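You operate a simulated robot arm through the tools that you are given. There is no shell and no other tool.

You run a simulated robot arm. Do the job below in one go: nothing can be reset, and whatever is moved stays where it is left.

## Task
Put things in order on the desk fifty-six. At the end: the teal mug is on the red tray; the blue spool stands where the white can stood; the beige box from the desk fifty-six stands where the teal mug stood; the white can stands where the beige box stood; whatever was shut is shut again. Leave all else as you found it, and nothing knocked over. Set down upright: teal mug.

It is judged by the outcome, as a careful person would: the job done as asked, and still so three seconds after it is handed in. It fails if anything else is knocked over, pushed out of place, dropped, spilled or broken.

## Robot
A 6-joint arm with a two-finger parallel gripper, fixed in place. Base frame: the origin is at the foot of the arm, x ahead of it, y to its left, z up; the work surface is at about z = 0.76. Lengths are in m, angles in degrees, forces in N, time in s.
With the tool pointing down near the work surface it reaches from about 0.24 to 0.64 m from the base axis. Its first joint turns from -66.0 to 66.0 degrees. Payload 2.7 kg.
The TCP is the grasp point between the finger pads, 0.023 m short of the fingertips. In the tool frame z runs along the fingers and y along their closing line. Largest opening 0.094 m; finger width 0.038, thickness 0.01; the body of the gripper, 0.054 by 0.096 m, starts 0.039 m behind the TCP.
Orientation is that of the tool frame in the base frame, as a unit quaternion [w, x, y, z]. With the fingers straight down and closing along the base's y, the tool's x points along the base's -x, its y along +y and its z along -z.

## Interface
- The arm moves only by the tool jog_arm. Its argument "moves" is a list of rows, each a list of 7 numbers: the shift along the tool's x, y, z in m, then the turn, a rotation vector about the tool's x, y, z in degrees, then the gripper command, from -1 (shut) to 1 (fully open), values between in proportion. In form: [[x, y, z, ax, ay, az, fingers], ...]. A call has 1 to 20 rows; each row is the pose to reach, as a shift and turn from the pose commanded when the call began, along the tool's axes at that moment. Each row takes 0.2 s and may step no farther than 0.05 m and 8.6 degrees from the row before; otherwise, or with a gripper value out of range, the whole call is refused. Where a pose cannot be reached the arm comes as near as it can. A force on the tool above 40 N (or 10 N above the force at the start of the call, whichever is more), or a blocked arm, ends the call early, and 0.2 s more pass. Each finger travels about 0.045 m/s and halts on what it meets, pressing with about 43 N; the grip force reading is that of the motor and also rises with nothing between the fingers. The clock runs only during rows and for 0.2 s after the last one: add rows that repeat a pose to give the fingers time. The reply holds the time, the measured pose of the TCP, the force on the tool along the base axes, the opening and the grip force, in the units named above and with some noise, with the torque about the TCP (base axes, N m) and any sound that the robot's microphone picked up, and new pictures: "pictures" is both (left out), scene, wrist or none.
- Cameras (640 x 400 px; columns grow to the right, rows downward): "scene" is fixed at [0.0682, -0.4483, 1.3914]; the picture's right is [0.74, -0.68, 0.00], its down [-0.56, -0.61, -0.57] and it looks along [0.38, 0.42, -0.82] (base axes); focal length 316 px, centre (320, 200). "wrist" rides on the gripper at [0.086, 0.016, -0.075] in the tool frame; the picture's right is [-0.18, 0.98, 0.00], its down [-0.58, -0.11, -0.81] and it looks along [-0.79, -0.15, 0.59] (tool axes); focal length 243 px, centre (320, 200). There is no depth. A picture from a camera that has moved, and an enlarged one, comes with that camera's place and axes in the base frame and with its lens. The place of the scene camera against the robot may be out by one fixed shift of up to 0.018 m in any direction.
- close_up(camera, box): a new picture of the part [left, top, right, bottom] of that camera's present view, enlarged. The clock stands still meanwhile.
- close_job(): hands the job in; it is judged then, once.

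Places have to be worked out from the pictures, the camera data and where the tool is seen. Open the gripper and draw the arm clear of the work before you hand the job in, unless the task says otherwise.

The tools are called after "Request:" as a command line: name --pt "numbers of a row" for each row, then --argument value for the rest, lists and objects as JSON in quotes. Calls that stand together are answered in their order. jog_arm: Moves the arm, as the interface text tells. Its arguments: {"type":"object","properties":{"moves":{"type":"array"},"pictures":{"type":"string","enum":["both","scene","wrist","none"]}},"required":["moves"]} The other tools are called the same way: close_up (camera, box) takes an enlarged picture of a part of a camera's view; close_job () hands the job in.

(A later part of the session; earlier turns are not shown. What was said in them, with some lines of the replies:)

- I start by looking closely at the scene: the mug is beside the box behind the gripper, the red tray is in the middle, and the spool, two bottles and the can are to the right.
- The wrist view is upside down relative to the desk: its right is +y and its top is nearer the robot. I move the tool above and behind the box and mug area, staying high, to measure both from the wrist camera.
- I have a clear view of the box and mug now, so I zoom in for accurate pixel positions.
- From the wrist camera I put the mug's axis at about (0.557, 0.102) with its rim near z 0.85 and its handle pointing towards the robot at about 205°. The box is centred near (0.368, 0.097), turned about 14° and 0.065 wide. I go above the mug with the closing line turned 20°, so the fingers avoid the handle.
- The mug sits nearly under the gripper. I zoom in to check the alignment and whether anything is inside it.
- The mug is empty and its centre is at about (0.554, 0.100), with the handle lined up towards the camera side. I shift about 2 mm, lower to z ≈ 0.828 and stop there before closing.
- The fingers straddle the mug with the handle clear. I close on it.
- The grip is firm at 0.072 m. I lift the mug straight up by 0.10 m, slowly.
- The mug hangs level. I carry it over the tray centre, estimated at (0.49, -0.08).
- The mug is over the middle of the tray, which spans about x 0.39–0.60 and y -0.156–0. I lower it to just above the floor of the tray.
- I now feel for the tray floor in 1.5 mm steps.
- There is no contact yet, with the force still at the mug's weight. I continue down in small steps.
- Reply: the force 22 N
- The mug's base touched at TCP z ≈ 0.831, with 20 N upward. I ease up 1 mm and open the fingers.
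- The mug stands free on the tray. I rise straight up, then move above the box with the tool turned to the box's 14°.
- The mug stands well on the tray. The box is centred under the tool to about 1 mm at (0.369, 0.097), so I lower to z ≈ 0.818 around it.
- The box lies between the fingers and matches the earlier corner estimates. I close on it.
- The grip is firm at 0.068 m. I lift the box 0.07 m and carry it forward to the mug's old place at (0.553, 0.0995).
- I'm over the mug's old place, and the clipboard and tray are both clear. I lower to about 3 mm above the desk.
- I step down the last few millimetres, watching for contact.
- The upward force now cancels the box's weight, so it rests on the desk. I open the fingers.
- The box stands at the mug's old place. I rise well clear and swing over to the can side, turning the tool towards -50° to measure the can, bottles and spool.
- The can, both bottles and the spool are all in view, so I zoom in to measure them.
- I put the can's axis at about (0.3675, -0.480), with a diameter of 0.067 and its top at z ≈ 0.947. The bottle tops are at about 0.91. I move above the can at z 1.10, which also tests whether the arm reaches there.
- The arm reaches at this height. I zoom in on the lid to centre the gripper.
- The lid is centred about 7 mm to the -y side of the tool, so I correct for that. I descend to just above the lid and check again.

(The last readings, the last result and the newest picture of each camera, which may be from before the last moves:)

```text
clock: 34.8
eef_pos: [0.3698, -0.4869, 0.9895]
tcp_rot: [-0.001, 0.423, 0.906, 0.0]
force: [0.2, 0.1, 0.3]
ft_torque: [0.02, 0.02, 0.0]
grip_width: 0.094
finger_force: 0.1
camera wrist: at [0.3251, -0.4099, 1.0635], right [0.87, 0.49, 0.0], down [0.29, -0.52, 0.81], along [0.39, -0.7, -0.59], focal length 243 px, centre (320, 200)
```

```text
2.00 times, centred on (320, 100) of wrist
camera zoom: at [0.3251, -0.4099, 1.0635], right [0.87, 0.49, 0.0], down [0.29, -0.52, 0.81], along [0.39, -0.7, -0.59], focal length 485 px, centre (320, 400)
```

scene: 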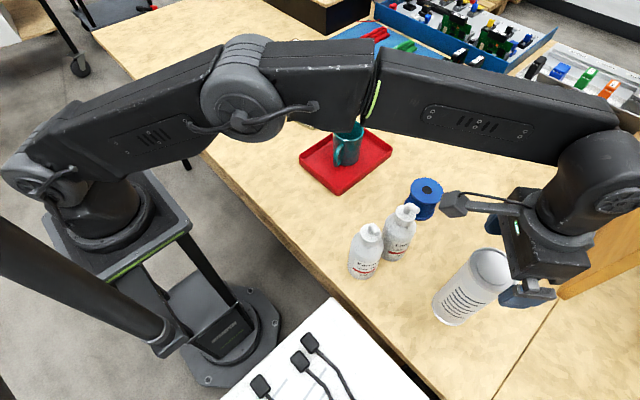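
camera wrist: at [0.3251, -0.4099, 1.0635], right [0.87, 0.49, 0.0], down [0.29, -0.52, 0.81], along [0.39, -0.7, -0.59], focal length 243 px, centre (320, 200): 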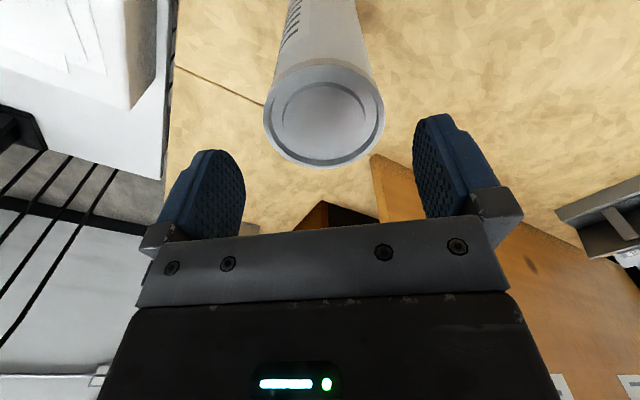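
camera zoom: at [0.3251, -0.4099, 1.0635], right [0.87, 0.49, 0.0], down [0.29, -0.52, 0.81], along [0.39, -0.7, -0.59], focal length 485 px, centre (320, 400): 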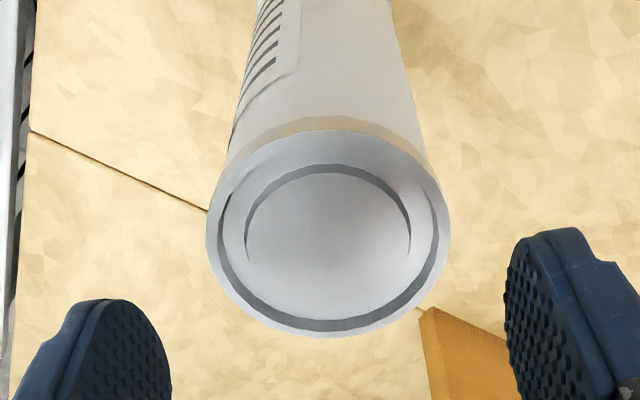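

The can centre comes out at (0.367, -0.480) again. I make a small correction and descend so the fingers straddle the top of the can.

Request:
jog_arm --pt "0.0045 0.003 0.01 0 0 0 1" --pt "0.0045 0.003 0.025 0 0 0 1" --pt "0.0045 0.003 0.04 0 0 0 1" --pt "0.0045 0.003 0.055 0 0 0 1" --pt "0.0045 0.003 0.068 0 0 0 1" --pt "0.0045 0.003 0.068 0 0 0 1"

```text
clock: 36.2
eef_pos: [0.3679, -0.4812, 0.9225]
tcp_rot: [0.0, 0.422, 0.906, 0.0]
force: [-0.7, -0.3, 0.3]
ft_torque: [0.0, 0.01, 0.01]
grip_width: 0.0939
finger_force: 0.1
camera wrist: at [0.3235, -0.4039, 0.9954], right [0.87, 0.49, 0.0], down [0.29, -0.52, 0.81], along [0.39, -0.7, -0.59], focal length 243 px, centre (320, 200)
```

scene: 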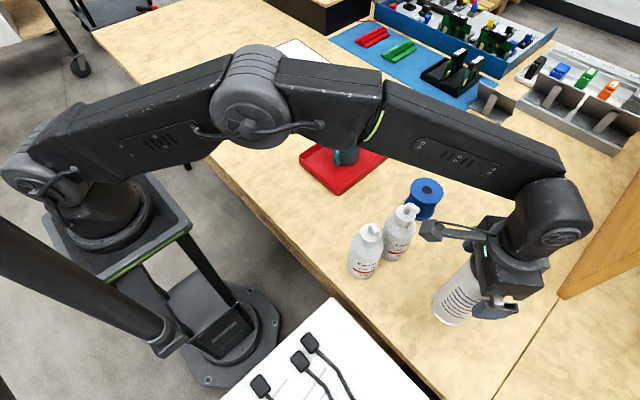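
wrist: 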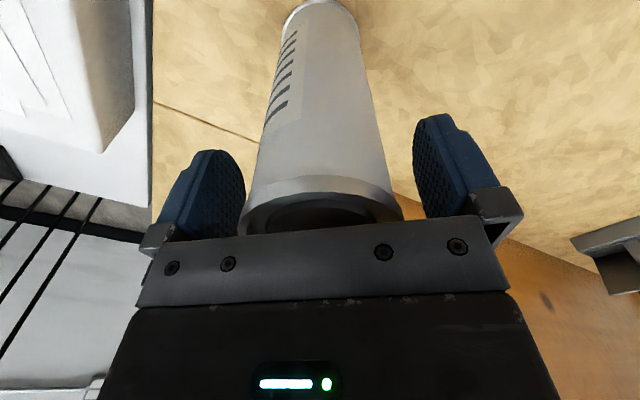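

The can's top sits between the fingers and nothing is touching. I close on it.

Request:
jog_arm --pt "0 0 0 0 0 0 0.7" --pt "0 0 0 0 0 0 0.5" --pt "0 0 0 0 0 0 0.3" --pt "0 0 0 0 0 0 0" --pt "0 0 0 0 0 0 -1" --pt "0 0 0 0 0 0 -1"

```text
clock: 37.6
eef_pos: [0.3677, -0.4817, 0.9215]
tcp_rot: [0.001, 0.423, 0.906, 0.0]
force: [-0.3, -0.5, -0.3]
ft_torque: [-0.04, 0.02, -0.04]
grip_width: 0.0673
finger_force: 42.6
camera wrist: at [0.3236, -0.404, 0.9957], right [0.87, 0.49, 0.0], down [0.29, -0.52, 0.81], along [0.39, -0.7, -0.59], focal length 243 px, centre (320, 200)
```

scene: 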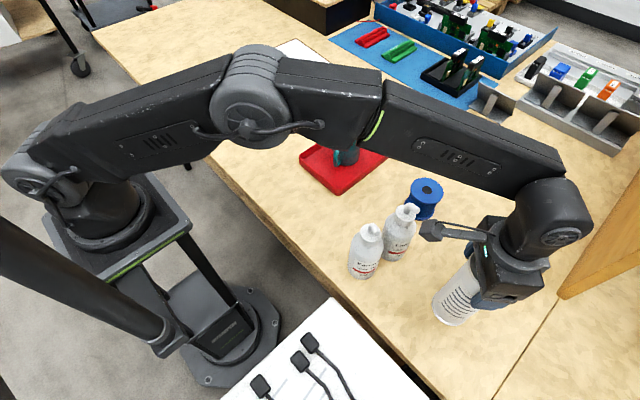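
wrist: 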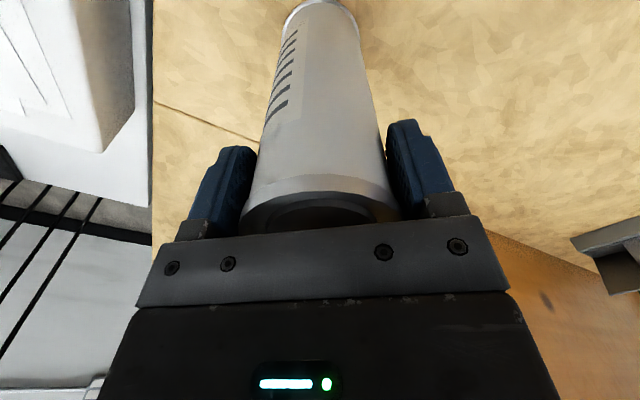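

The grip is firm at 0.0673 m. I lift a few centimetres first to check the weight and stability.

Request:
jog_arm --pt "0 0 -0.005 0 0 0 -1" --pt "0 0 -0.015 0 0 0 -1" --pt "0 0 -0.03 0 0 0 -1" --pt "0 0 -0.03 0 0 0 -1" --pictures "wrist"

```text
clock: 38.6
eef_pos: [0.3684, -0.4809, 0.9522]
tcp_rot: [0.0, 0.423, 0.906, 0.0]
force: [-0.3, -0.5, -2.9]
ft_torque: [-0.01, -0.01, -0.03]
grip_width: 0.0673
finger_force: 43.0
camera wrist: at [0.3239, -0.4041, 1.0261], right [0.87, 0.49, 0.0], down [0.29, -0.52, 0.81], along [0.39, -0.7, -0.59], focal length 243 px, centre (320, 200)
```

wrist: 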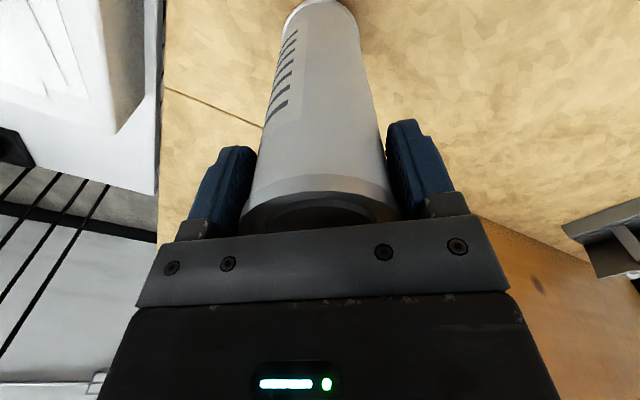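

It is light at about 0.3 kg and steady. I lift it to TCP z ≈ 1.115, so the can's bottom is at about 0.953, well above the bottle nozzles at about 0.925.

Request:
jog_arm --pt "0 0 -0.02 0 0 0 -1" --pt "0 0 -0.05 0 0 0 -1" --pt "0 0 -0.08 0 0 0 -1" --pt "0 0 -0.11 0 0 0 -1" --pt "0 0 -0.14 0 0 0 -1" --pt "0 0 -0.163 0 0 0 -1" --pt "0 0 -0.163 0 0 0 -1"

```text
clock: 40.2
eef_pos: [0.3635, -0.4752, 1.1128]
tcp_rot: [-0.001, 0.423, 0.906, 0.0]
force: [-0.3, 0.7, -3.8]
ft_torque: [0.03, 0.04, 0.0]
grip_width: 0.0674
finger_force: 43.1
out of reach, approached as far as the arm can: row 6, 7
camera wrist: at [0.3203, -0.3987, 1.186], right [0.87, 0.49, 0.0], down [0.29, -0.52, 0.81], along [0.39, -0.7, -0.59], focal length 243 px, centre (320, 200)
```

scene: 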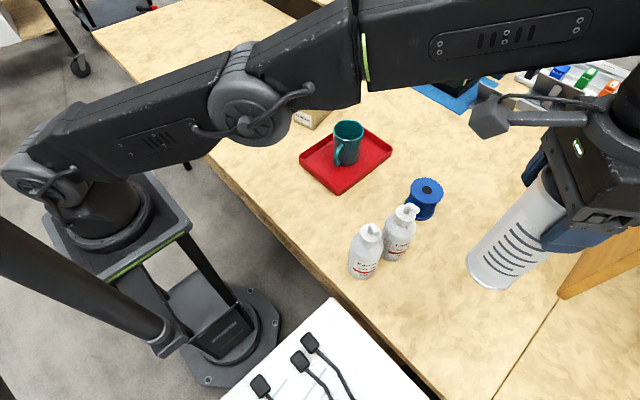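
wrist: 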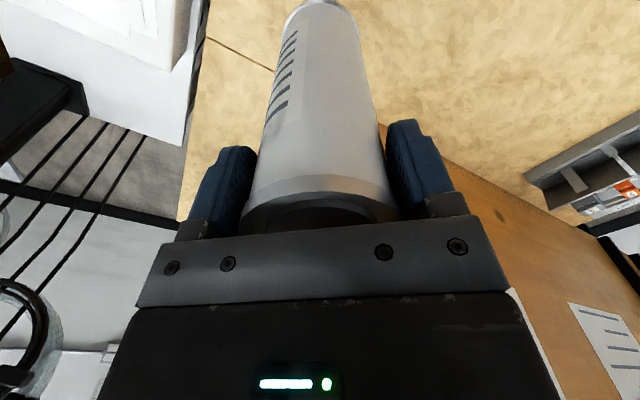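

The arm is at its reach limit there, so I go a little inward and lower. I carry the can round the outside of the bottles, passing over the spool, and turn the tool gradually.

Request:
jog_arm --pt "0.007 0.026 0.004 0 0 -2.5 -1" --pt "0.014 0.053 0.008 0 0 -5 -1" --pt "0.021 0.08 0.012 0 0 -7.5 -1" --pt "0.029 0.1054 0.012 0 0 -10 -1" --pt "0.04 0.1275 0.012 0 0 -12.5 -1" --pt "0.051 0.15 0.012 0 0 -15 -1" --pt "0.062 0.172 0.012 0 0 -17.5 -1" --pt "0.0723 0.1938 0.012 0 0 -20 -1" --pt "0.097 0.211 0.012 0 0 -22.5 -1" --pt "0.1215 0.2285 0.012 0 0 -25 -1" --pt "0.146 0.246 0.012 0 0 -27.5 -1" --pt "0.1706 0.2634 0.012 0 0 -30 -1" --pt "0.1706 0.2634 0.012 0 0 -30 -1"

```text
clock: 43.0
eef_pos: [0.4573, -0.1768, 1.1008]
tcp_rot: [0.0, 0.174, 0.985, 0.001]
force: [-0.5, -0.3, -3.3]
ft_torque: [0.03, 0.01, 0.0]
grip_width: 0.0673
finger_force: 42.8
camera wrist: at [0.3819, -0.131, 1.1747], right [0.51, 0.86, 0.0], down [0.51, -0.3, 0.81], along [0.69, -0.41, -0.59], focal length 243 px, centre (320, 200)
```

scene: 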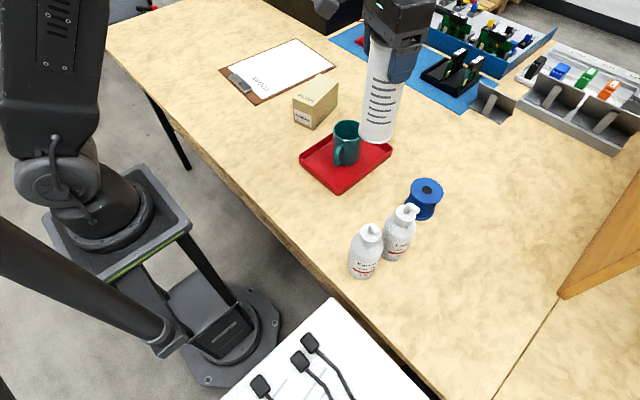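
wrist: 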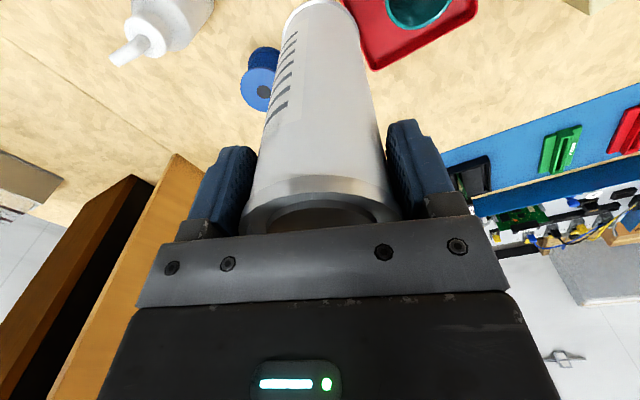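

The can clears the spool, and I have about (0.457, -0.177). I carry on to above the box's old place at (0.368, 0.0965).

Request:
jog_arm --pt "0.01 0.013 0 0 0 -2 -1" --pt "0.028 0.036 0 0 0 -4 -1" --pt "0.048 0.061 0 0 0 -6 -1" --pt "0.068 0.087 0 0 0 -8 -1" --pt "0.088 0.112 0 0 0 -10 -1" --pt "0.108 0.138 0 0 0 -12 -1" --pt "0.128 0.163 0 0 0 -14 -1" --pt "0.148 0.189 0 0 0 -16 -1" --pt "0.165 0.2105 0 0 0 -18 -1" --pt "0.1774 0.2263 0 0 0 -20 -1" --pt "0.1774 0.2263 0 0 0 -20 -1" --pt "0.1774 0.2263 0 0 0 -20 -1"

```text
clock: 45.6
eef_pos: [0.3683, 0.0988, 1.0987]
tcp_rot: [0.001, 0.001, 1.0, 0.0]
force: [0.7, 0.2, -3.6]
ft_torque: [0.01, 0.01, -0.01]
grip_width: 0.0673
finger_force: 42.9
camera wrist: at [0.2815, 0.1152, 1.1725], right [0.19, 0.98, 0.0], down [0.58, -0.11, 0.81], along [0.79, -0.15, -0.59], focal length 243 px, centre (320, 200)
```

scene: 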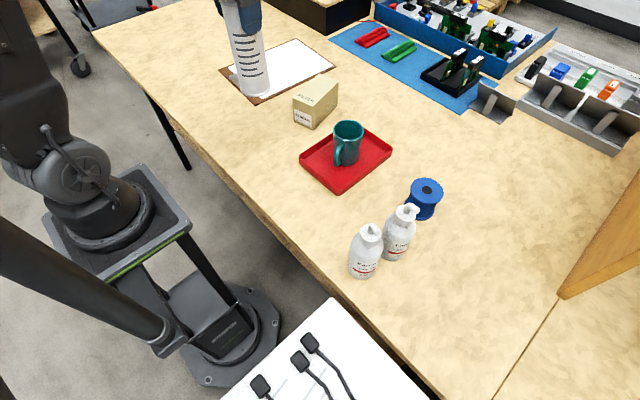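
wrist: 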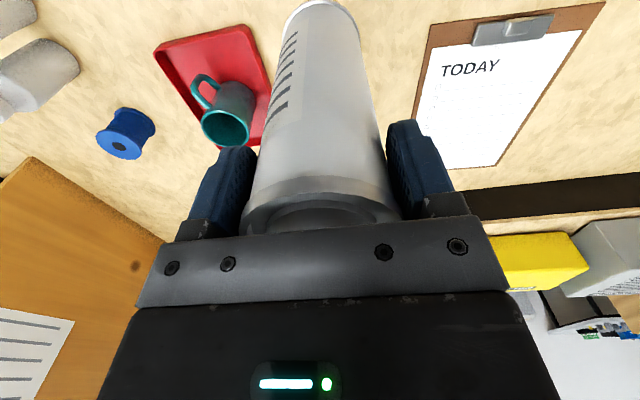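

The can is over the target. I lower to about 4 mm above the desk.

Request:
jog_arm --pt "0 -0.001 0.02 0 0 0 -1" --pt "0 -0.0015 0.05 0 0 0 -1" --pt "0 -0.0015 0.08 0 0 0 -1" --pt "0 -0.0015 0.11 0 0 0 -1" --pt "0 -0.0015 0.135 0 0 0 -1" --pt "0 -0.0015 0.155 0 0 0 -1" --pt "0 -0.0015 0.167 0 0 0 -1" --pt "0 -0.0015 0.172 0 0 0 -1" --pt "0 -0.0015 0.172 0 0 0 -1"

```text
clock: 47.6
eef_pos: [0.3705, 0.0964, 0.9281]
tcp_rot: [0.001, 0.002, 1.0, 0.0]
force: [-0.5, 0.4, -3.2]
ft_torque: [0.0, 0.04, 0.03]
grip_width: 0.0673
finger_force: 43.1
camera wrist: at [0.2823, 0.1133, 1.002], right [0.19, 0.98, 0.0], down [0.58, -0.11, 0.81], along [0.79, -0.15, -0.59], focal length 243 px, centre (320, 200)
```

scene: 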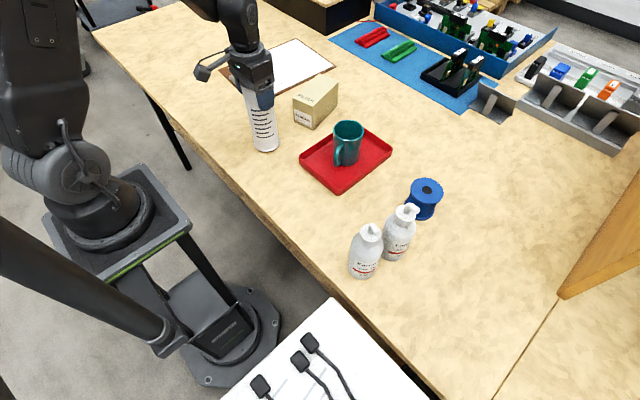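
wrist: 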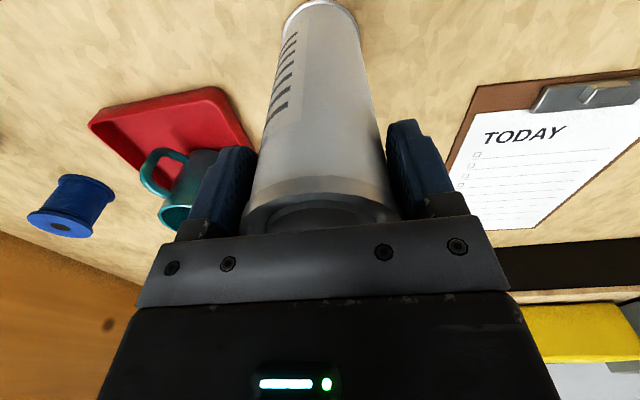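

I step down the last few millimetres to feel for the desk.

Request:
jog_arm --pt "0 0 0.0015 0 0 0 -1" --pt "0 0 0.003 0 0 0 -1" --pt "0 0 0.004 0 0 0 -1" --pt "0 0 0.005 0 0 0 -1" --pt "0 0 0.005 0 0 0 -1" --pictures "none"

```text
clock: 48.8
eef_pos: [0.3667, 0.0958, 0.923]
tcp_rot: [0.0, 0.001, 1.0, 0.0]
force: [-0.1, 0.5, -3.0]
ft_torque: [0.0, 0.0, 0.01]
grip_width: 0.0673
finger_force: 43.2
```

The can's weight is still on the gripper, so I go down another 2–3 mm.

Request:
jog_arm --pt "0 0 0.001 0 0 0 -1" --pt "0 0 0.0018 0 0 0 -1" --pt "0 0 0.0018 0 0 0 -1" --pictures "none"

```text
clock: 49.6
eef_pos: [0.3701, 0.0961, 0.921]
tcp_rot: [0.001, 0.0, 1.0, -0.001]
force: [0.7, -0.1, -4.3]
ft_torque: [0.01, -0.02, -0.01]
grip_width: 0.0674
finger_force: 42.4
```

Request:
jog_arm --pt "0 0 0.0008 0 0 0 -1" --pt "0 0 0.0016 0 0 0 -1" --pt "0 0 0.0016 0 0 0 -1" --pictures "none"

```text
clock: 50.4
eef_pos: [0.3672, 0.0945, 0.9214]
tcp_rot: [0.001, 0.002, 1.0, 0.0]
force: [-0.2, -3.9, 12.5]
ft_torque: [-0.39, 0.44, 0.05]
grip_width: 0.0675
finger_force: 43.4
```

The can touched down, with 12 N upward. I ease off slightly and open the fingers.

Request:
jog_arm --pt "0 0 -0.0007 0 0 0 -1" --pt "0 0 -0.0007 0 0 0 0.6" --pt "0 0 -0.0007 0 0 0 1" --pt "0 0 -0.0007 0 0 0 1" --pt "0 0 -0.0007 0 0 0 1" --pt "0 0 -0.0007 0 0 0 1"

```text
clock: 51.8
eef_pos: [0.3693, 0.0957, 0.9206]
tcp_rot: [0.001, 0.001, 1.0, 0.0]
force: [0.1, 0.3, 0.0]
ft_torque: [-0.03, 0.02, 0.03]
grip_width: 0.094
finger_force: 0.0
camera wrist: at [0.2818, 0.1132, 0.9956], right [0.19, 0.98, 0.0], down [0.58, -0.11, 0.81], along [0.79, -0.15, -0.59], focal length 243 px, centre (320, 200)
```

scene: 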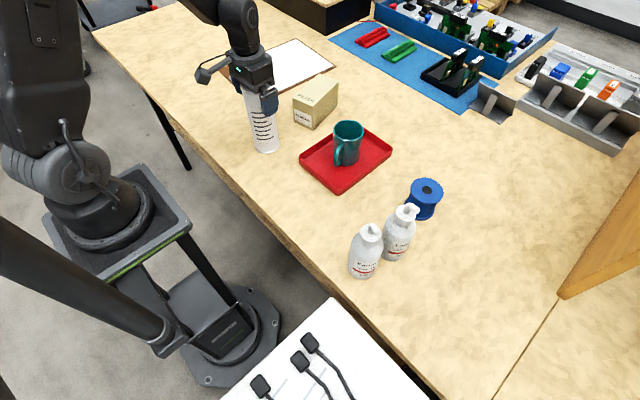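
wrist: 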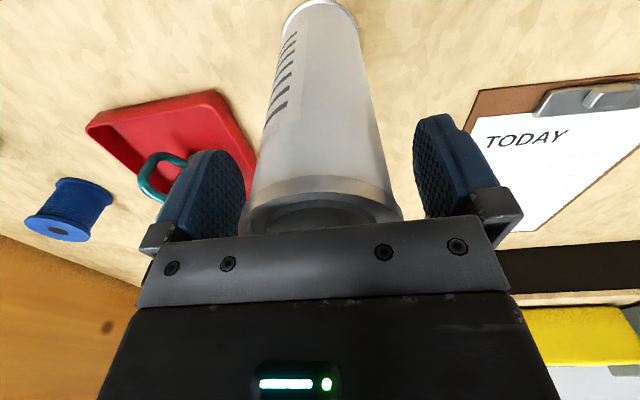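

The can stands at the box's old place. I rise clear of it and go above the spool at about (0.507, -0.301), turning to -45° so the camera arm stays away from the bottles.

Request:
jog_arm --pt "0 0 -0.03 0 0 0 1" --pt "0 0 -0.07 0 0 0 1" --pt "0 0 -0.115 0 0 0 1" --pt "0 0 -0.16 0 0 0 1" --pt "-0.01 -0.035 -0.16 0 0 4 1" --pt "-0.022 -0.075 -0.16 0 0 8 1" --pt "-0.036 -0.118 -0.15 0 0 13 1" --pt "-0.05 -0.16 -0.14 0 0 18 1" --pt "-0.065 -0.202 -0.13 0 0 23 1" --pt "-0.08 -0.244 -0.12 0 0 28 1" --pt "-0.095 -0.286 -0.11 0 0 33 1" --pt "-0.11 -0.325 -0.1 0 0 37 1" --pt "-0.125 -0.364 -0.09 0 0 41 1" --pt "-0.1377 -0.3967 -0.08 0 0 45 1" --pt "-0.1377 -0.3967 -0.08 0 0 45 1" --pt "-0.1377 -0.3967 -0.08 0 0 45 1"

Request:
close_up --camera "wrist" --box '[240, 0, 400, 100]'

Request:
close_up --camera "scene" --box '[220, 60, 420, 200]'

```text
clock: 55.2
eef_pos: [0.5052, -0.3004, 0.9989]
tcp_rot: [0.0, 0.383, 0.924, 0.0]
force: [0.6, -0.3, 0.4]
ft_torque: [-0.01, -0.01, 0.04]
grip_width: 0.0939
finger_force: 0.1
camera wrist: at [0.4549, -0.2272, 1.0732], right [0.83, 0.56, 0.0], down [0.33, -0.49, 0.81], along [0.45, -0.67, -0.59], focal length 243 px, centre (320, 200)
```

scene: 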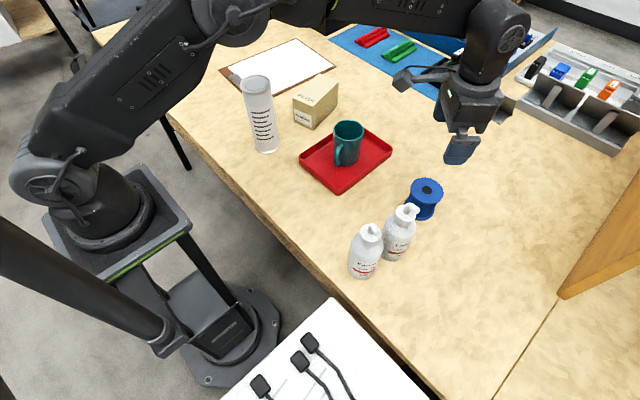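
wrist: 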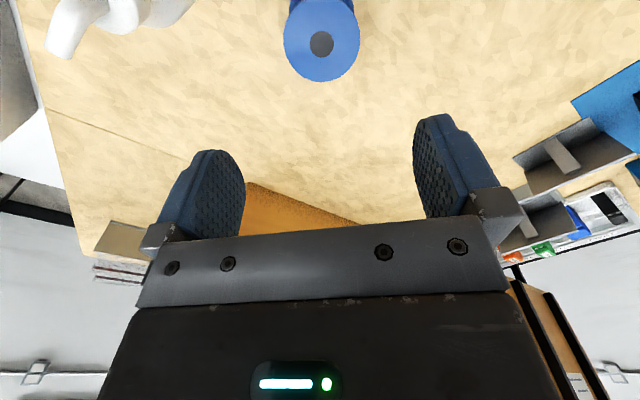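

```text
4.00 times, centred on (320, 50) of wrist
camera zoom: at [0.4549, -0.2272, 1.0732], right [0.83, 0.56, 0.0], down [0.33, -0.49, 0.81], along [0.45, -0.67, -0.59], focal length 970 px, centre (320, 800)
```

zoom: 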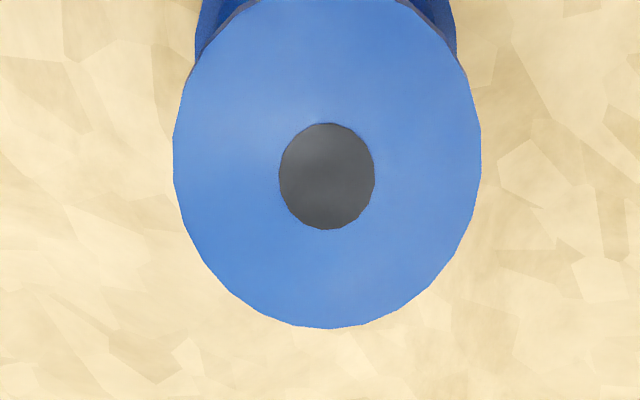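

```text
2.86 times, centred on (320, 130) of scene
camera zoom: at [0.0682, -0.4483, 1.3914], right [0.74, -0.68, 0.0], down [-0.56, -0.61, -0.57], along [0.38, 0.42, -0.82], focal length 904 px, centre (320, 400)
```

zoom: 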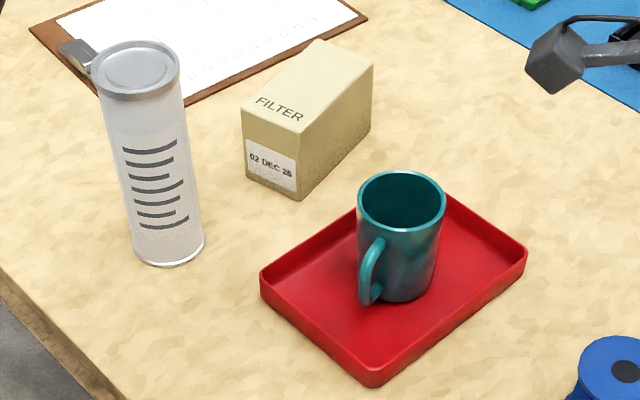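

The can, box and mug all stand as placed. The spool's top is centred under the tool, about 5 mm further out, and is 0.07 wide. I lower to just above it to check.

Request:
jog_arm --pt "-0.005 0 0.03 0 0 0 1" --pt "-0.005 0 0.06 0 0 0 1" --pt "-0.005 0 0.09 0 0 0 1" --pt "-0.005 0 0.115 0 0 0 1" --pt "-0.005 0 0.13 0 0 0 1" --pt "-0.005 0 0.13 0 0 0 1"

```text
clock: 56.6
eef_pos: [0.5108, -0.305, 0.8686]
tcp_rot: [0.0, 0.383, 0.924, 0.0]
force: [0.5, 0.1, 0.6]
ft_torque: [0.01, 0.03, 0.0]
grip_width: 0.0942
finger_force: 0.1
camera wrist: at [0.4602, -0.2315, 0.9432], right [0.83, 0.56, 0.0], down [0.33, -0.49, 0.81], along [0.45, -0.67, -0.59], focal length 243 px, centre (320, 200)
```

scene: 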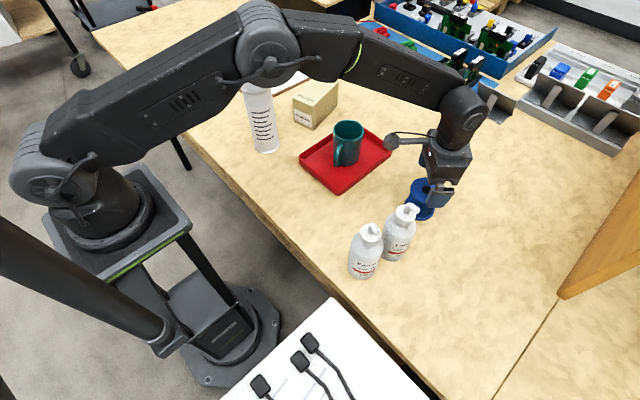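
wrist: 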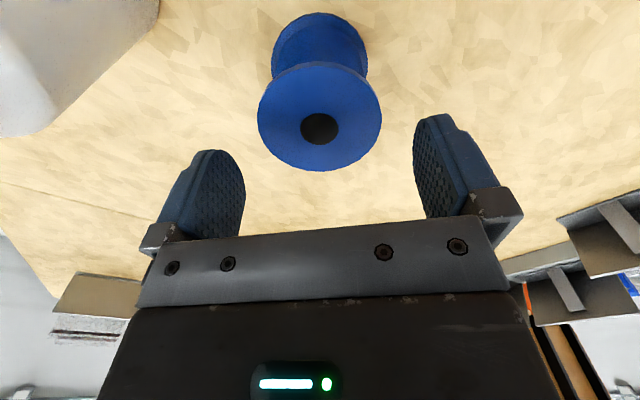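

The alignment is within about 1 mm at (0.509, -0.303). I descend to z ≈ 0.806 so the fingers straddle the spool.

Request:
jog_arm --pt "0 0 0.015 0 0 0 1" --pt "0 0 0.03 0 0 0 1" --pt "0 0 0.045 0 0 0 1" --pt "0 0 0.056 0 0 0 1" --pt "0 0 0.062 0 0 0 1" --pt "0 0 0.062 0 0 0 1"

```text
clock: 58.0
eef_pos: [0.51, -0.3039, 0.8103]
tcp_rot: [-0.001, 0.384, 0.923, 0.0]
force: [-0.1, 0.0, -0.1]
ft_torque: [-0.01, 0.03, 0.0]
grip_width: 0.0942
finger_force: 0.0
camera wrist: at [0.4597, -0.2312, 0.8835], right [0.83, 0.56, 0.0], down [0.33, -0.49, 0.81], along [0.45, -0.67, -0.59], focal length 243 px, centre (320, 200)
```

scene: 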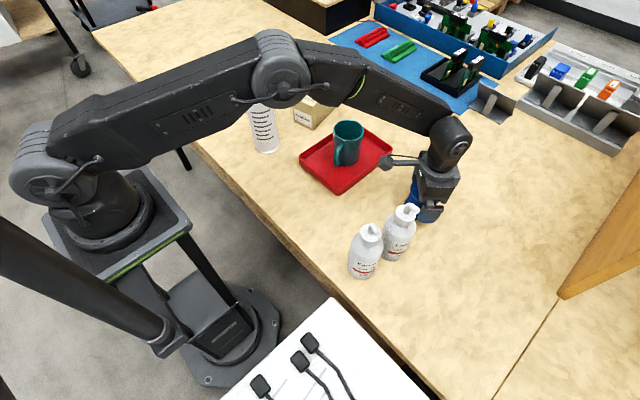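
wrist: 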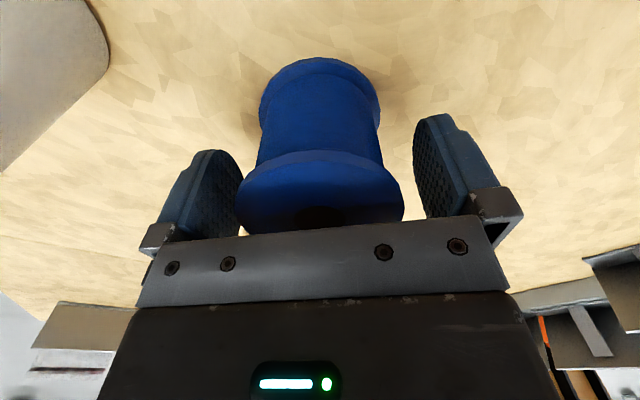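

The spool sits between the fingers. I go 4 mm lower to hold the upper flange nearer the middle of the pads, then close.

Request:
jog_arm --pt "0 0 0.004 0 0 0 1" --pt "0 0 0.004 0 0 0 0.8" --pt "0 0 0.004 0 0 0 0.6" --pt "0 0 0.004 0 0 0 0.4" --pt "0 0 0.004 0 0 0 0" --pt "0 0 0.004 0 0 0 -1" --pt "0 0 0.004 0 0 0 -1"

```text
clock: 59.6
eef_pos: [0.5093, -0.3046, 0.8049]
tcp_rot: [0.0, 0.384, 0.923, 0.0]
force: [0.2, -0.7, 0.2]
ft_torque: [-0.07, 0.0, 0.01]
grip_width: 0.0687
finger_force: 43.1
camera wrist: at [0.4596, -0.2314, 0.8795], right [0.83, 0.56, 0.0], down [0.33, -0.49, 0.81], along [0.45, -0.67, -0.59], focal length 243 px, centre (320, 200)
```

scene: 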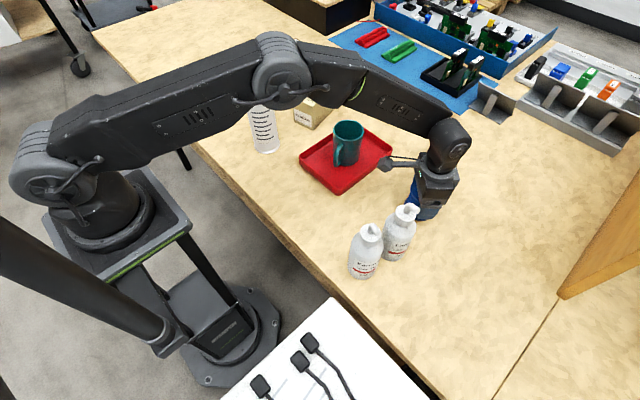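
wrist: 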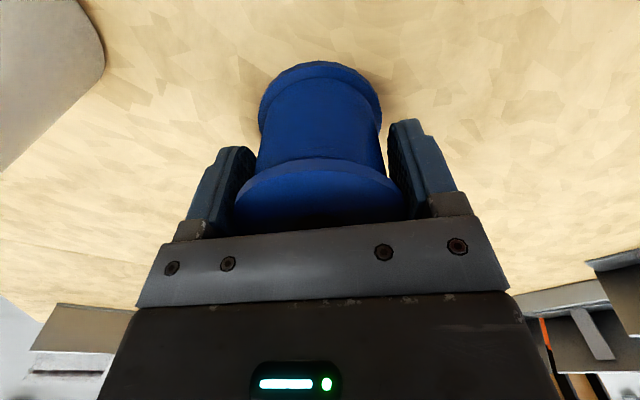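

The grip is firm at 0.0687 m. I lift slowly and check that the spool hangs straight.

Request:
jog_arm --pt "0 0 -0.005 0 0 0 -1" --pt "0 0 -0.015 0 0 0 -1" --pt "0 0 -0.03 0 0 0 -1" --pt "0 0 -0.03 0 0 0 -1"

```text
clock: 60.6
eef_pos: [0.5096, -0.3059, 0.835]
tcp_rot: [0.0, 0.384, 0.923, 0.0]
force: [-0.7, 0.0, -3.4]
ft_torque: [-0.01, 0.04, -0.01]
grip_width: 0.069
finger_force: 42.7
camera wrist: at [0.4595, -0.2314, 0.9095], right [0.83, 0.56, 0.0], down [0.33, -0.49, 0.81], along [0.45, -0.67, -0.59], focal length 243 px, centre (320, 200)
```

scene: 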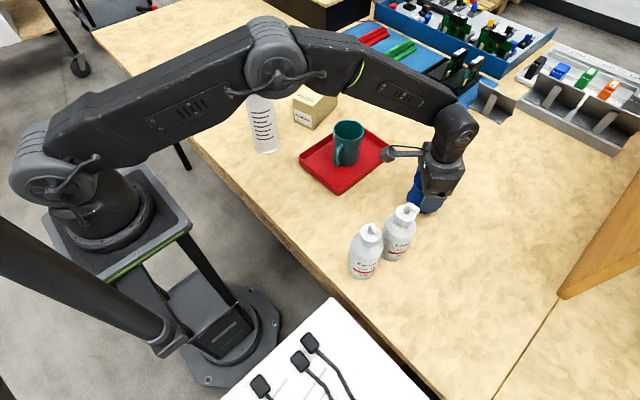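
wrist: 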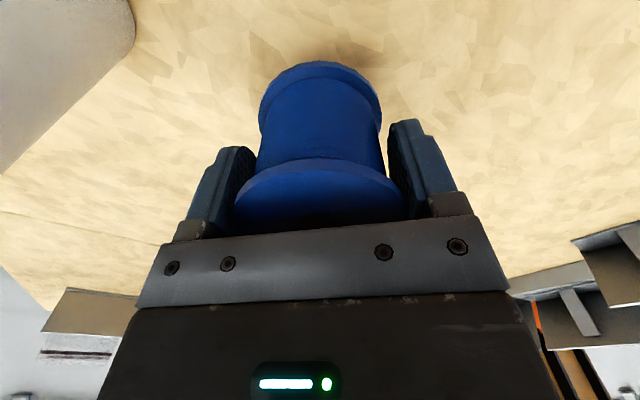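

The spool hangs straight. I raise it to z ≈ 1.0, above the bottle nozzles, and carry it over to the can's old place while turning the tool to -10° so the camera arm ends up clear of the bottles.

Request:
jog_arm --pt "0 0 -0.03 0 0 0 -1" --pt "0 0 -0.065 0 0 0 -1" --pt "0 0 -0.1 0 0 0 -1" --pt "0 0 -0.135 0 0 0 -1" --pt "0 0 -0.165 0 0 0 -1" --pt "-0.001 -0.01 -0.17 0 0 -2 -1" --pt "-0.004 -0.034 -0.17 0 0 -6 -1" --pt "-0.007 -0.062 -0.17 0 0 -10 -1" --pt "-0.01 -0.09 -0.17 0 0 -14 -1" --pt "-0.013 -0.118 -0.17 0 0 -18 -1" --pt "-0.016 -0.146 -0.17 0 0 -22 -1" --pt "-0.019 -0.174 -0.17 0 0 -26 -1" --pt "-0.0215 -0.202 -0.17 0 0 -31 -1" --pt "-0.0233 -0.2241 -0.17 0 0 -35 -1" --pt "-0.0233 -0.2241 -0.17 0 0 -35 -1" --pt "-0.0233 -0.2241 -0.17 0 0 -35 -1"

```text
clock: 64.0
eef_pos: [0.3658, -0.4789, 1.004]
tcp_rot: [0.001, 0.089, 0.996, 0.0]
force: [-0.9, -0.3, -3.3]
ft_torque: [0.0, -0.01, -0.02]
grip_width: 0.0694
finger_force: 42.6
camera wrist: at [0.2829, -0.4471, 1.0794], right [0.35, 0.94, 0.0], down [0.55, -0.21, 0.81], along [0.75, -0.28, -0.59], focal length 243 px, centre (320, 200)
```

scene: 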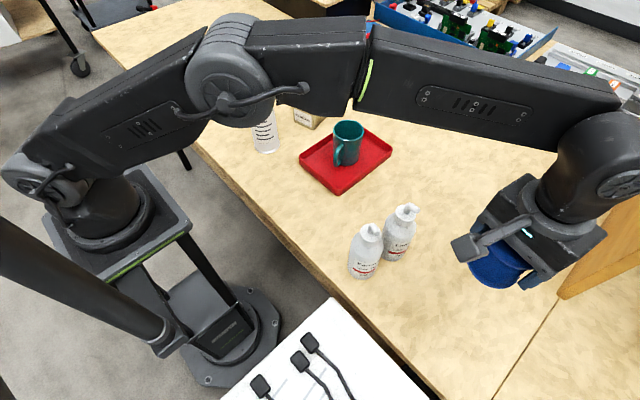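
wrist: 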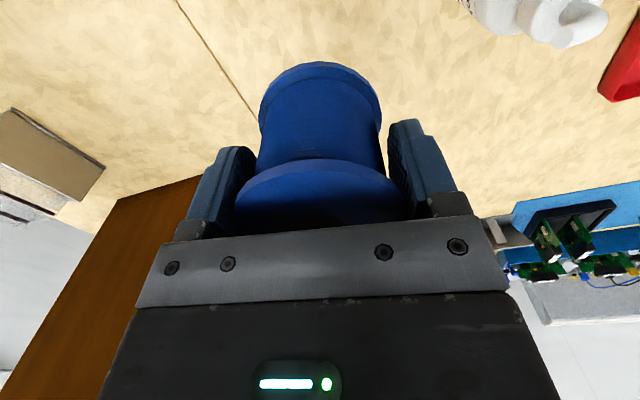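

I'm over the can's old place. I correct by 2 mm and lower to about 5 mm above the desk.

Request:
jog_arm --pt "-0.002 -0.001 0.02 0 0 0 -1" --pt "-0.002 -0.001 0.05 0 0 0 -1" --pt "-0.002 -0.001 0.08 0 0 0 -1" --pt "-0.002 -0.001 0.11 0 0 0 -1" --pt "-0.002 -0.001 0.14 0 0 0 -1" --pt "-0.002 -0.001 0.165 0 0 0 -1" --pt "-0.002 -0.001 0.182 0 0 0 -1" --pt "-0.002 -0.001 0.194 0 0 0 -1" --pt "-0.002 -0.001 0.194 0 0 0 -1"

```text
clock: 66.0
eef_pos: [0.3689, -0.4799, 0.8126]
tcp_rot: [0.001, 0.088, 0.996, 0.0]
force: [0.5, -0.3, -3.2]
ft_torque: [-0.02, -0.05, -0.02]
grip_width: 0.0691
finger_force: 42.9
camera wrist: at [0.2856, -0.4482, 0.8857], right [0.35, 0.94, 0.0], down [0.55, -0.21, 0.81], along [0.75, -0.29, -0.59], focal length 243 px, centre (320, 200)
```

scene: 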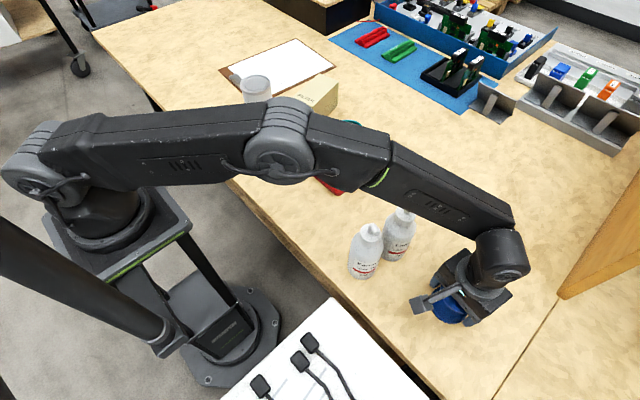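
wrist: 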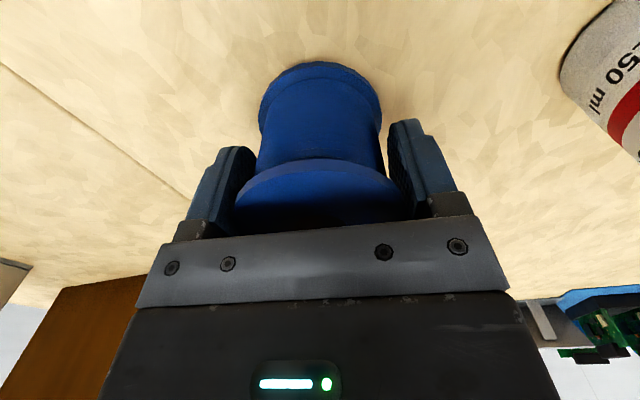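

The bottles are undisturbed and the spool is just above the desk. I feel for contact in small steps.

Request:
jog_arm --pt "0 0 0.0015 0 0 0 -1" --pt "0 0 0.003 0 0 0 -1" --pt "0 0 0.0045 0 0 0 -1" --pt "0 0 0.0045 0 0 0 -1" --pictures "none"

```text
clock: 67.0
eef_pos: [0.3689, -0.4812, 0.807]
tcp_rot: [0.001, 0.088, 0.996, 0.0]
force: [-1.3, 0.9, -3.0]
ft_torque: [0.02, -0.01, 0.01]
grip_width: 0.0691
finger_force: 42.8
```

No contact yet, so I keep stepping down.

Request:
jog_arm --pt "0 0 0.001 0 0 0 -1" --pt "0 0 0.002 0 0 0 -1" --pt "0 0 0.002 0 0 0 -1" --pictures "none"

```text
clock: 67.8
eef_pos: [0.3681, -0.4808, 0.8057]
tcp_rot: [0.001, 0.088, 0.996, 0.0]
force: [-1.0, 3.6, 5.6]
ft_torque: [0.32, 0.2, -0.03]
grip_width: 0.0691
finger_force: 42.7
```

The spool has touched down, with about 9 N taken off its weight. I open the fingers and look.

Request:
jog_arm --pt "0 0 0 0 0 0 -1" --pt "0 0 0 0 0 0 0.6" --pt "0 0 0 0 0 0 1" --pt "0 0 0 0 0 0 1" --pt "0 0 0 0 0 0 1" --pt "0 0 0 0 0 0 1"

```text
clock: 69.2
eef_pos: [0.369, -0.4802, 0.8047]
tcp_rot: [0.001, 0.088, 0.996, -0.001]
force: [-0.4, -0.4, 0.1]
ft_torque: [-0.01, 0.0, -0.01]
grip_width: 0.0943
finger_force: 0.0
camera wrist: at [0.2853, -0.449, 0.8786], right [0.35, 0.94, 0.0], down [0.55, -0.21, 0.81], along [0.75, -0.29, -0.59], focal length 243 px, centre (320, 200)
```

scene: 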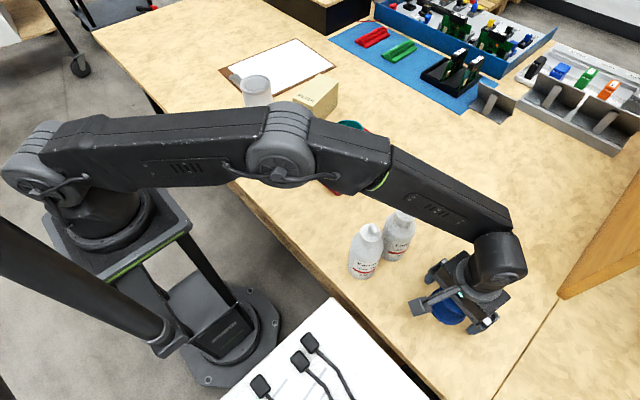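
wrist: 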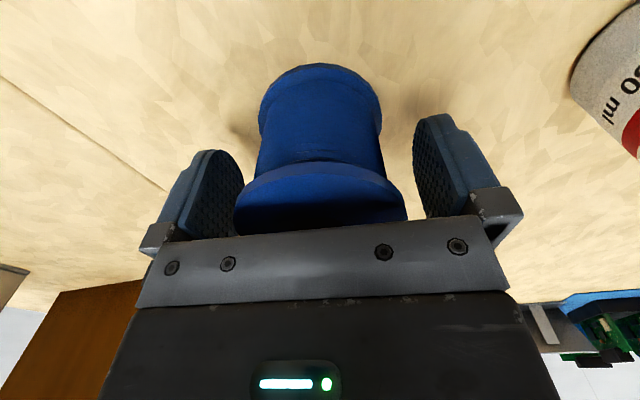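

The spool is standing and released. I rise straight up, then retreat to near the starting pose for a final look.

Request:
jog_arm --pt "0 0 -0.02 0 0 0 1" --pt "0 0 -0.05 0 0 0 1" --pt "0 0 -0.09 0 0 0 1" --pt "0 0 -0.135 0 0 0 1" --pt "0 0 -0.18 0 0 0 1" --pt "0 0 -0.22 0 0 0 1" --pt "0 0 -0.25 0 0 0 1" --pt "0.01 0.04 -0.255 0 0 -1.5 1" --pt "0.02 0.08 -0.255 0 0 -3 1" --pt "0.03 0.12 -0.255 0 0 -4.5 1" --pt "0.04 0.16 -0.255 0 0 -6 1" --pt "0.05 0.2 -0.255 0 0 -7.5 1" --pt "0.06 0.24 -0.255 0 0 -9 1" --pt "0.0695 0.278 -0.255 0 0 -10 1" --pt "0.0695 0.278 -0.255 0 0 -10 1"

Request:
close_up --camera "scene" --box '[330, 160, 640, 360]'

Request:
close_up --camera "scene" --box '[220, 60, 420, 200]'

```text
clock: 72.4
eef_pos: [0.3485, -0.1951, 1.0598]
tcp_rot: [0.001, 0.001, 1.0, 0.0]
force: [-0.3, 0.0, -0.6]
ft_torque: [-0.02, -0.02, -0.01]
grip_width: 0.0938
finger_force: 0.1
camera wrist: at [0.2612, -0.1775, 1.1333], right [0.19, 0.98, 0.0], down [0.58, -0.11, 0.81], along [0.79, -0.15, -0.59], focal length 243 px, centre (320, 200)
```

scene: 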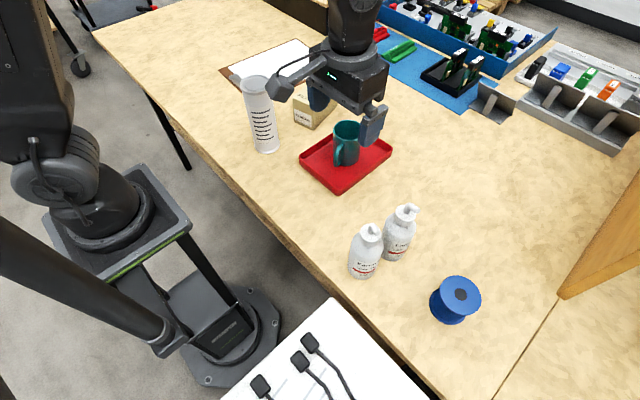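
wrist: 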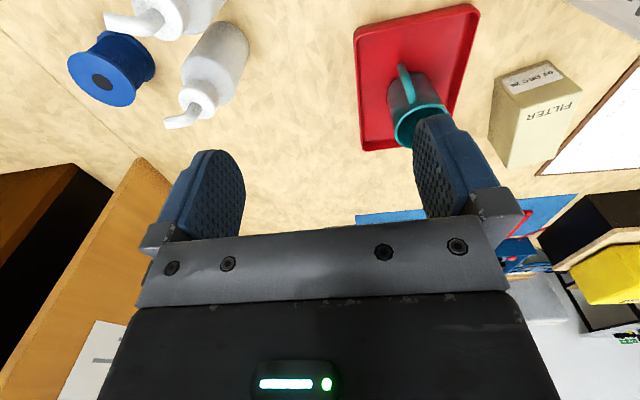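

```text
2.00 times, centred on (485, 260) of scene
camera zoom: at [0.0682, -0.4483, 1.3914], right [0.74, -0.68, 0.0], down [-0.56, -0.61, -0.57], along [0.38, 0.42, -0.82], focal length 633 px, centre (-10, 80)
```

zoom: 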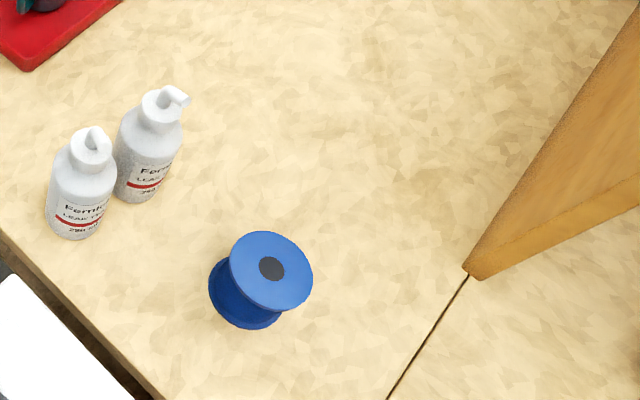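

```text
2.86 times, centred on (320, 130) of scene
camera zoom: at [0.0682, -0.4483, 1.3914], right [0.74, -0.68, 0.0], down [-0.56, -0.61, -0.57], along [0.38, 0.42, -0.82], focal length 904 px, centre (320, 400)
```

zoom: 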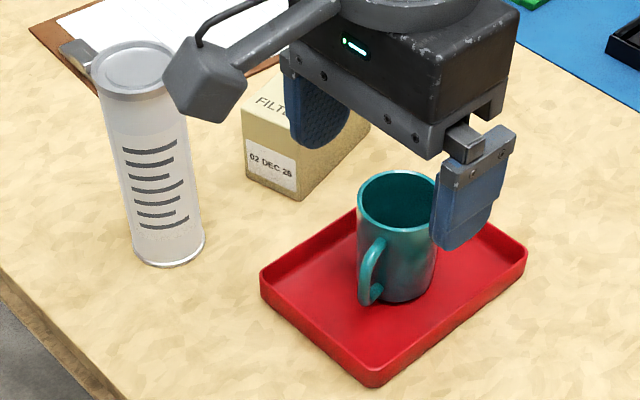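

Everything stands as asked. The spool's base covers the pixels where the can's base was, and the bottles and tray have not shifted. I draw the arm up and back, clear of the work, before handing in.

Request:
jog_arm --pt "0.015 0 -0.015 0 0 0 1" --pt "0.03 0 -0.03 0 0 0 1" --pt "0.045 0 -0.045 0 0 0 1" --pt "0.06 0 -0.055 0 0 0 1" --pt "0.06 0 -0.055 0 0 0 1" --pt "0.06 0 -0.055 0 0 0 1"

```text
clock: 73.8
eef_pos: [0.2887, -0.1932, 1.1155]
tcp_rot: [0.001, 0.001, 1.0, 0.0]
force: [0.0, -0.2, -0.3]
ft_torque: [-0.01, -0.02, -0.01]
grip_width: 0.0941
finger_force: 0.1
camera wrist: at [0.2014, -0.1768, 1.1881], right [0.19, 0.98, 0.0], down [0.58, -0.11, 0.81], along [0.79, -0.15, -0.59], focal length 243 px, centre (320, 200)
```

scene: 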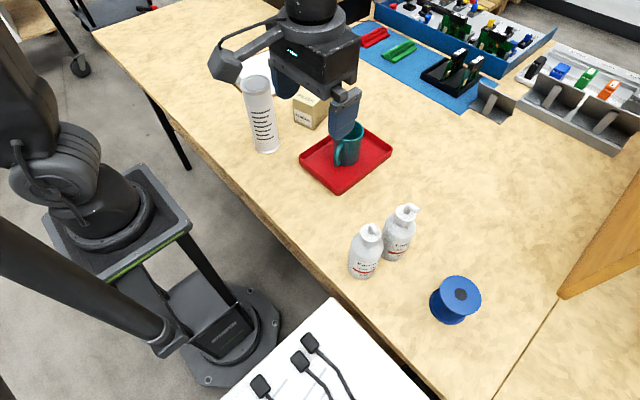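
wrist: 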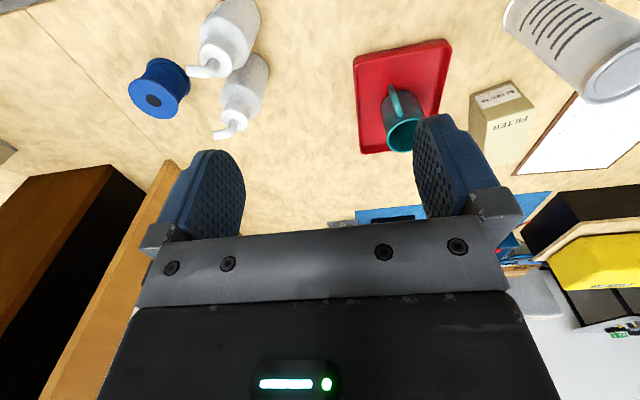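

The final view shows the mug upright on the tray, the box where the mug was, the can where the box was and the spool where the can was. The gripper is open and clear and nothing else has moved, so I hand the job in.

Request:
close_job

```text
The job is handed in.
```

The desk is in order and the job is handed in. I don't have the judge's result.

- **Teal mug:** upright on the red tray, near its centre.
- **Beige box:** where the teal mug stood.
- **White can:** where the beige box stood.
- **Blue spool:** standing where the white can stood.

In the last pictures all four were standing, and the tray and both bottles were where they started. I opened nothing, so there was nothing to shut again. The arm finished with the gripper open and clear of everything.
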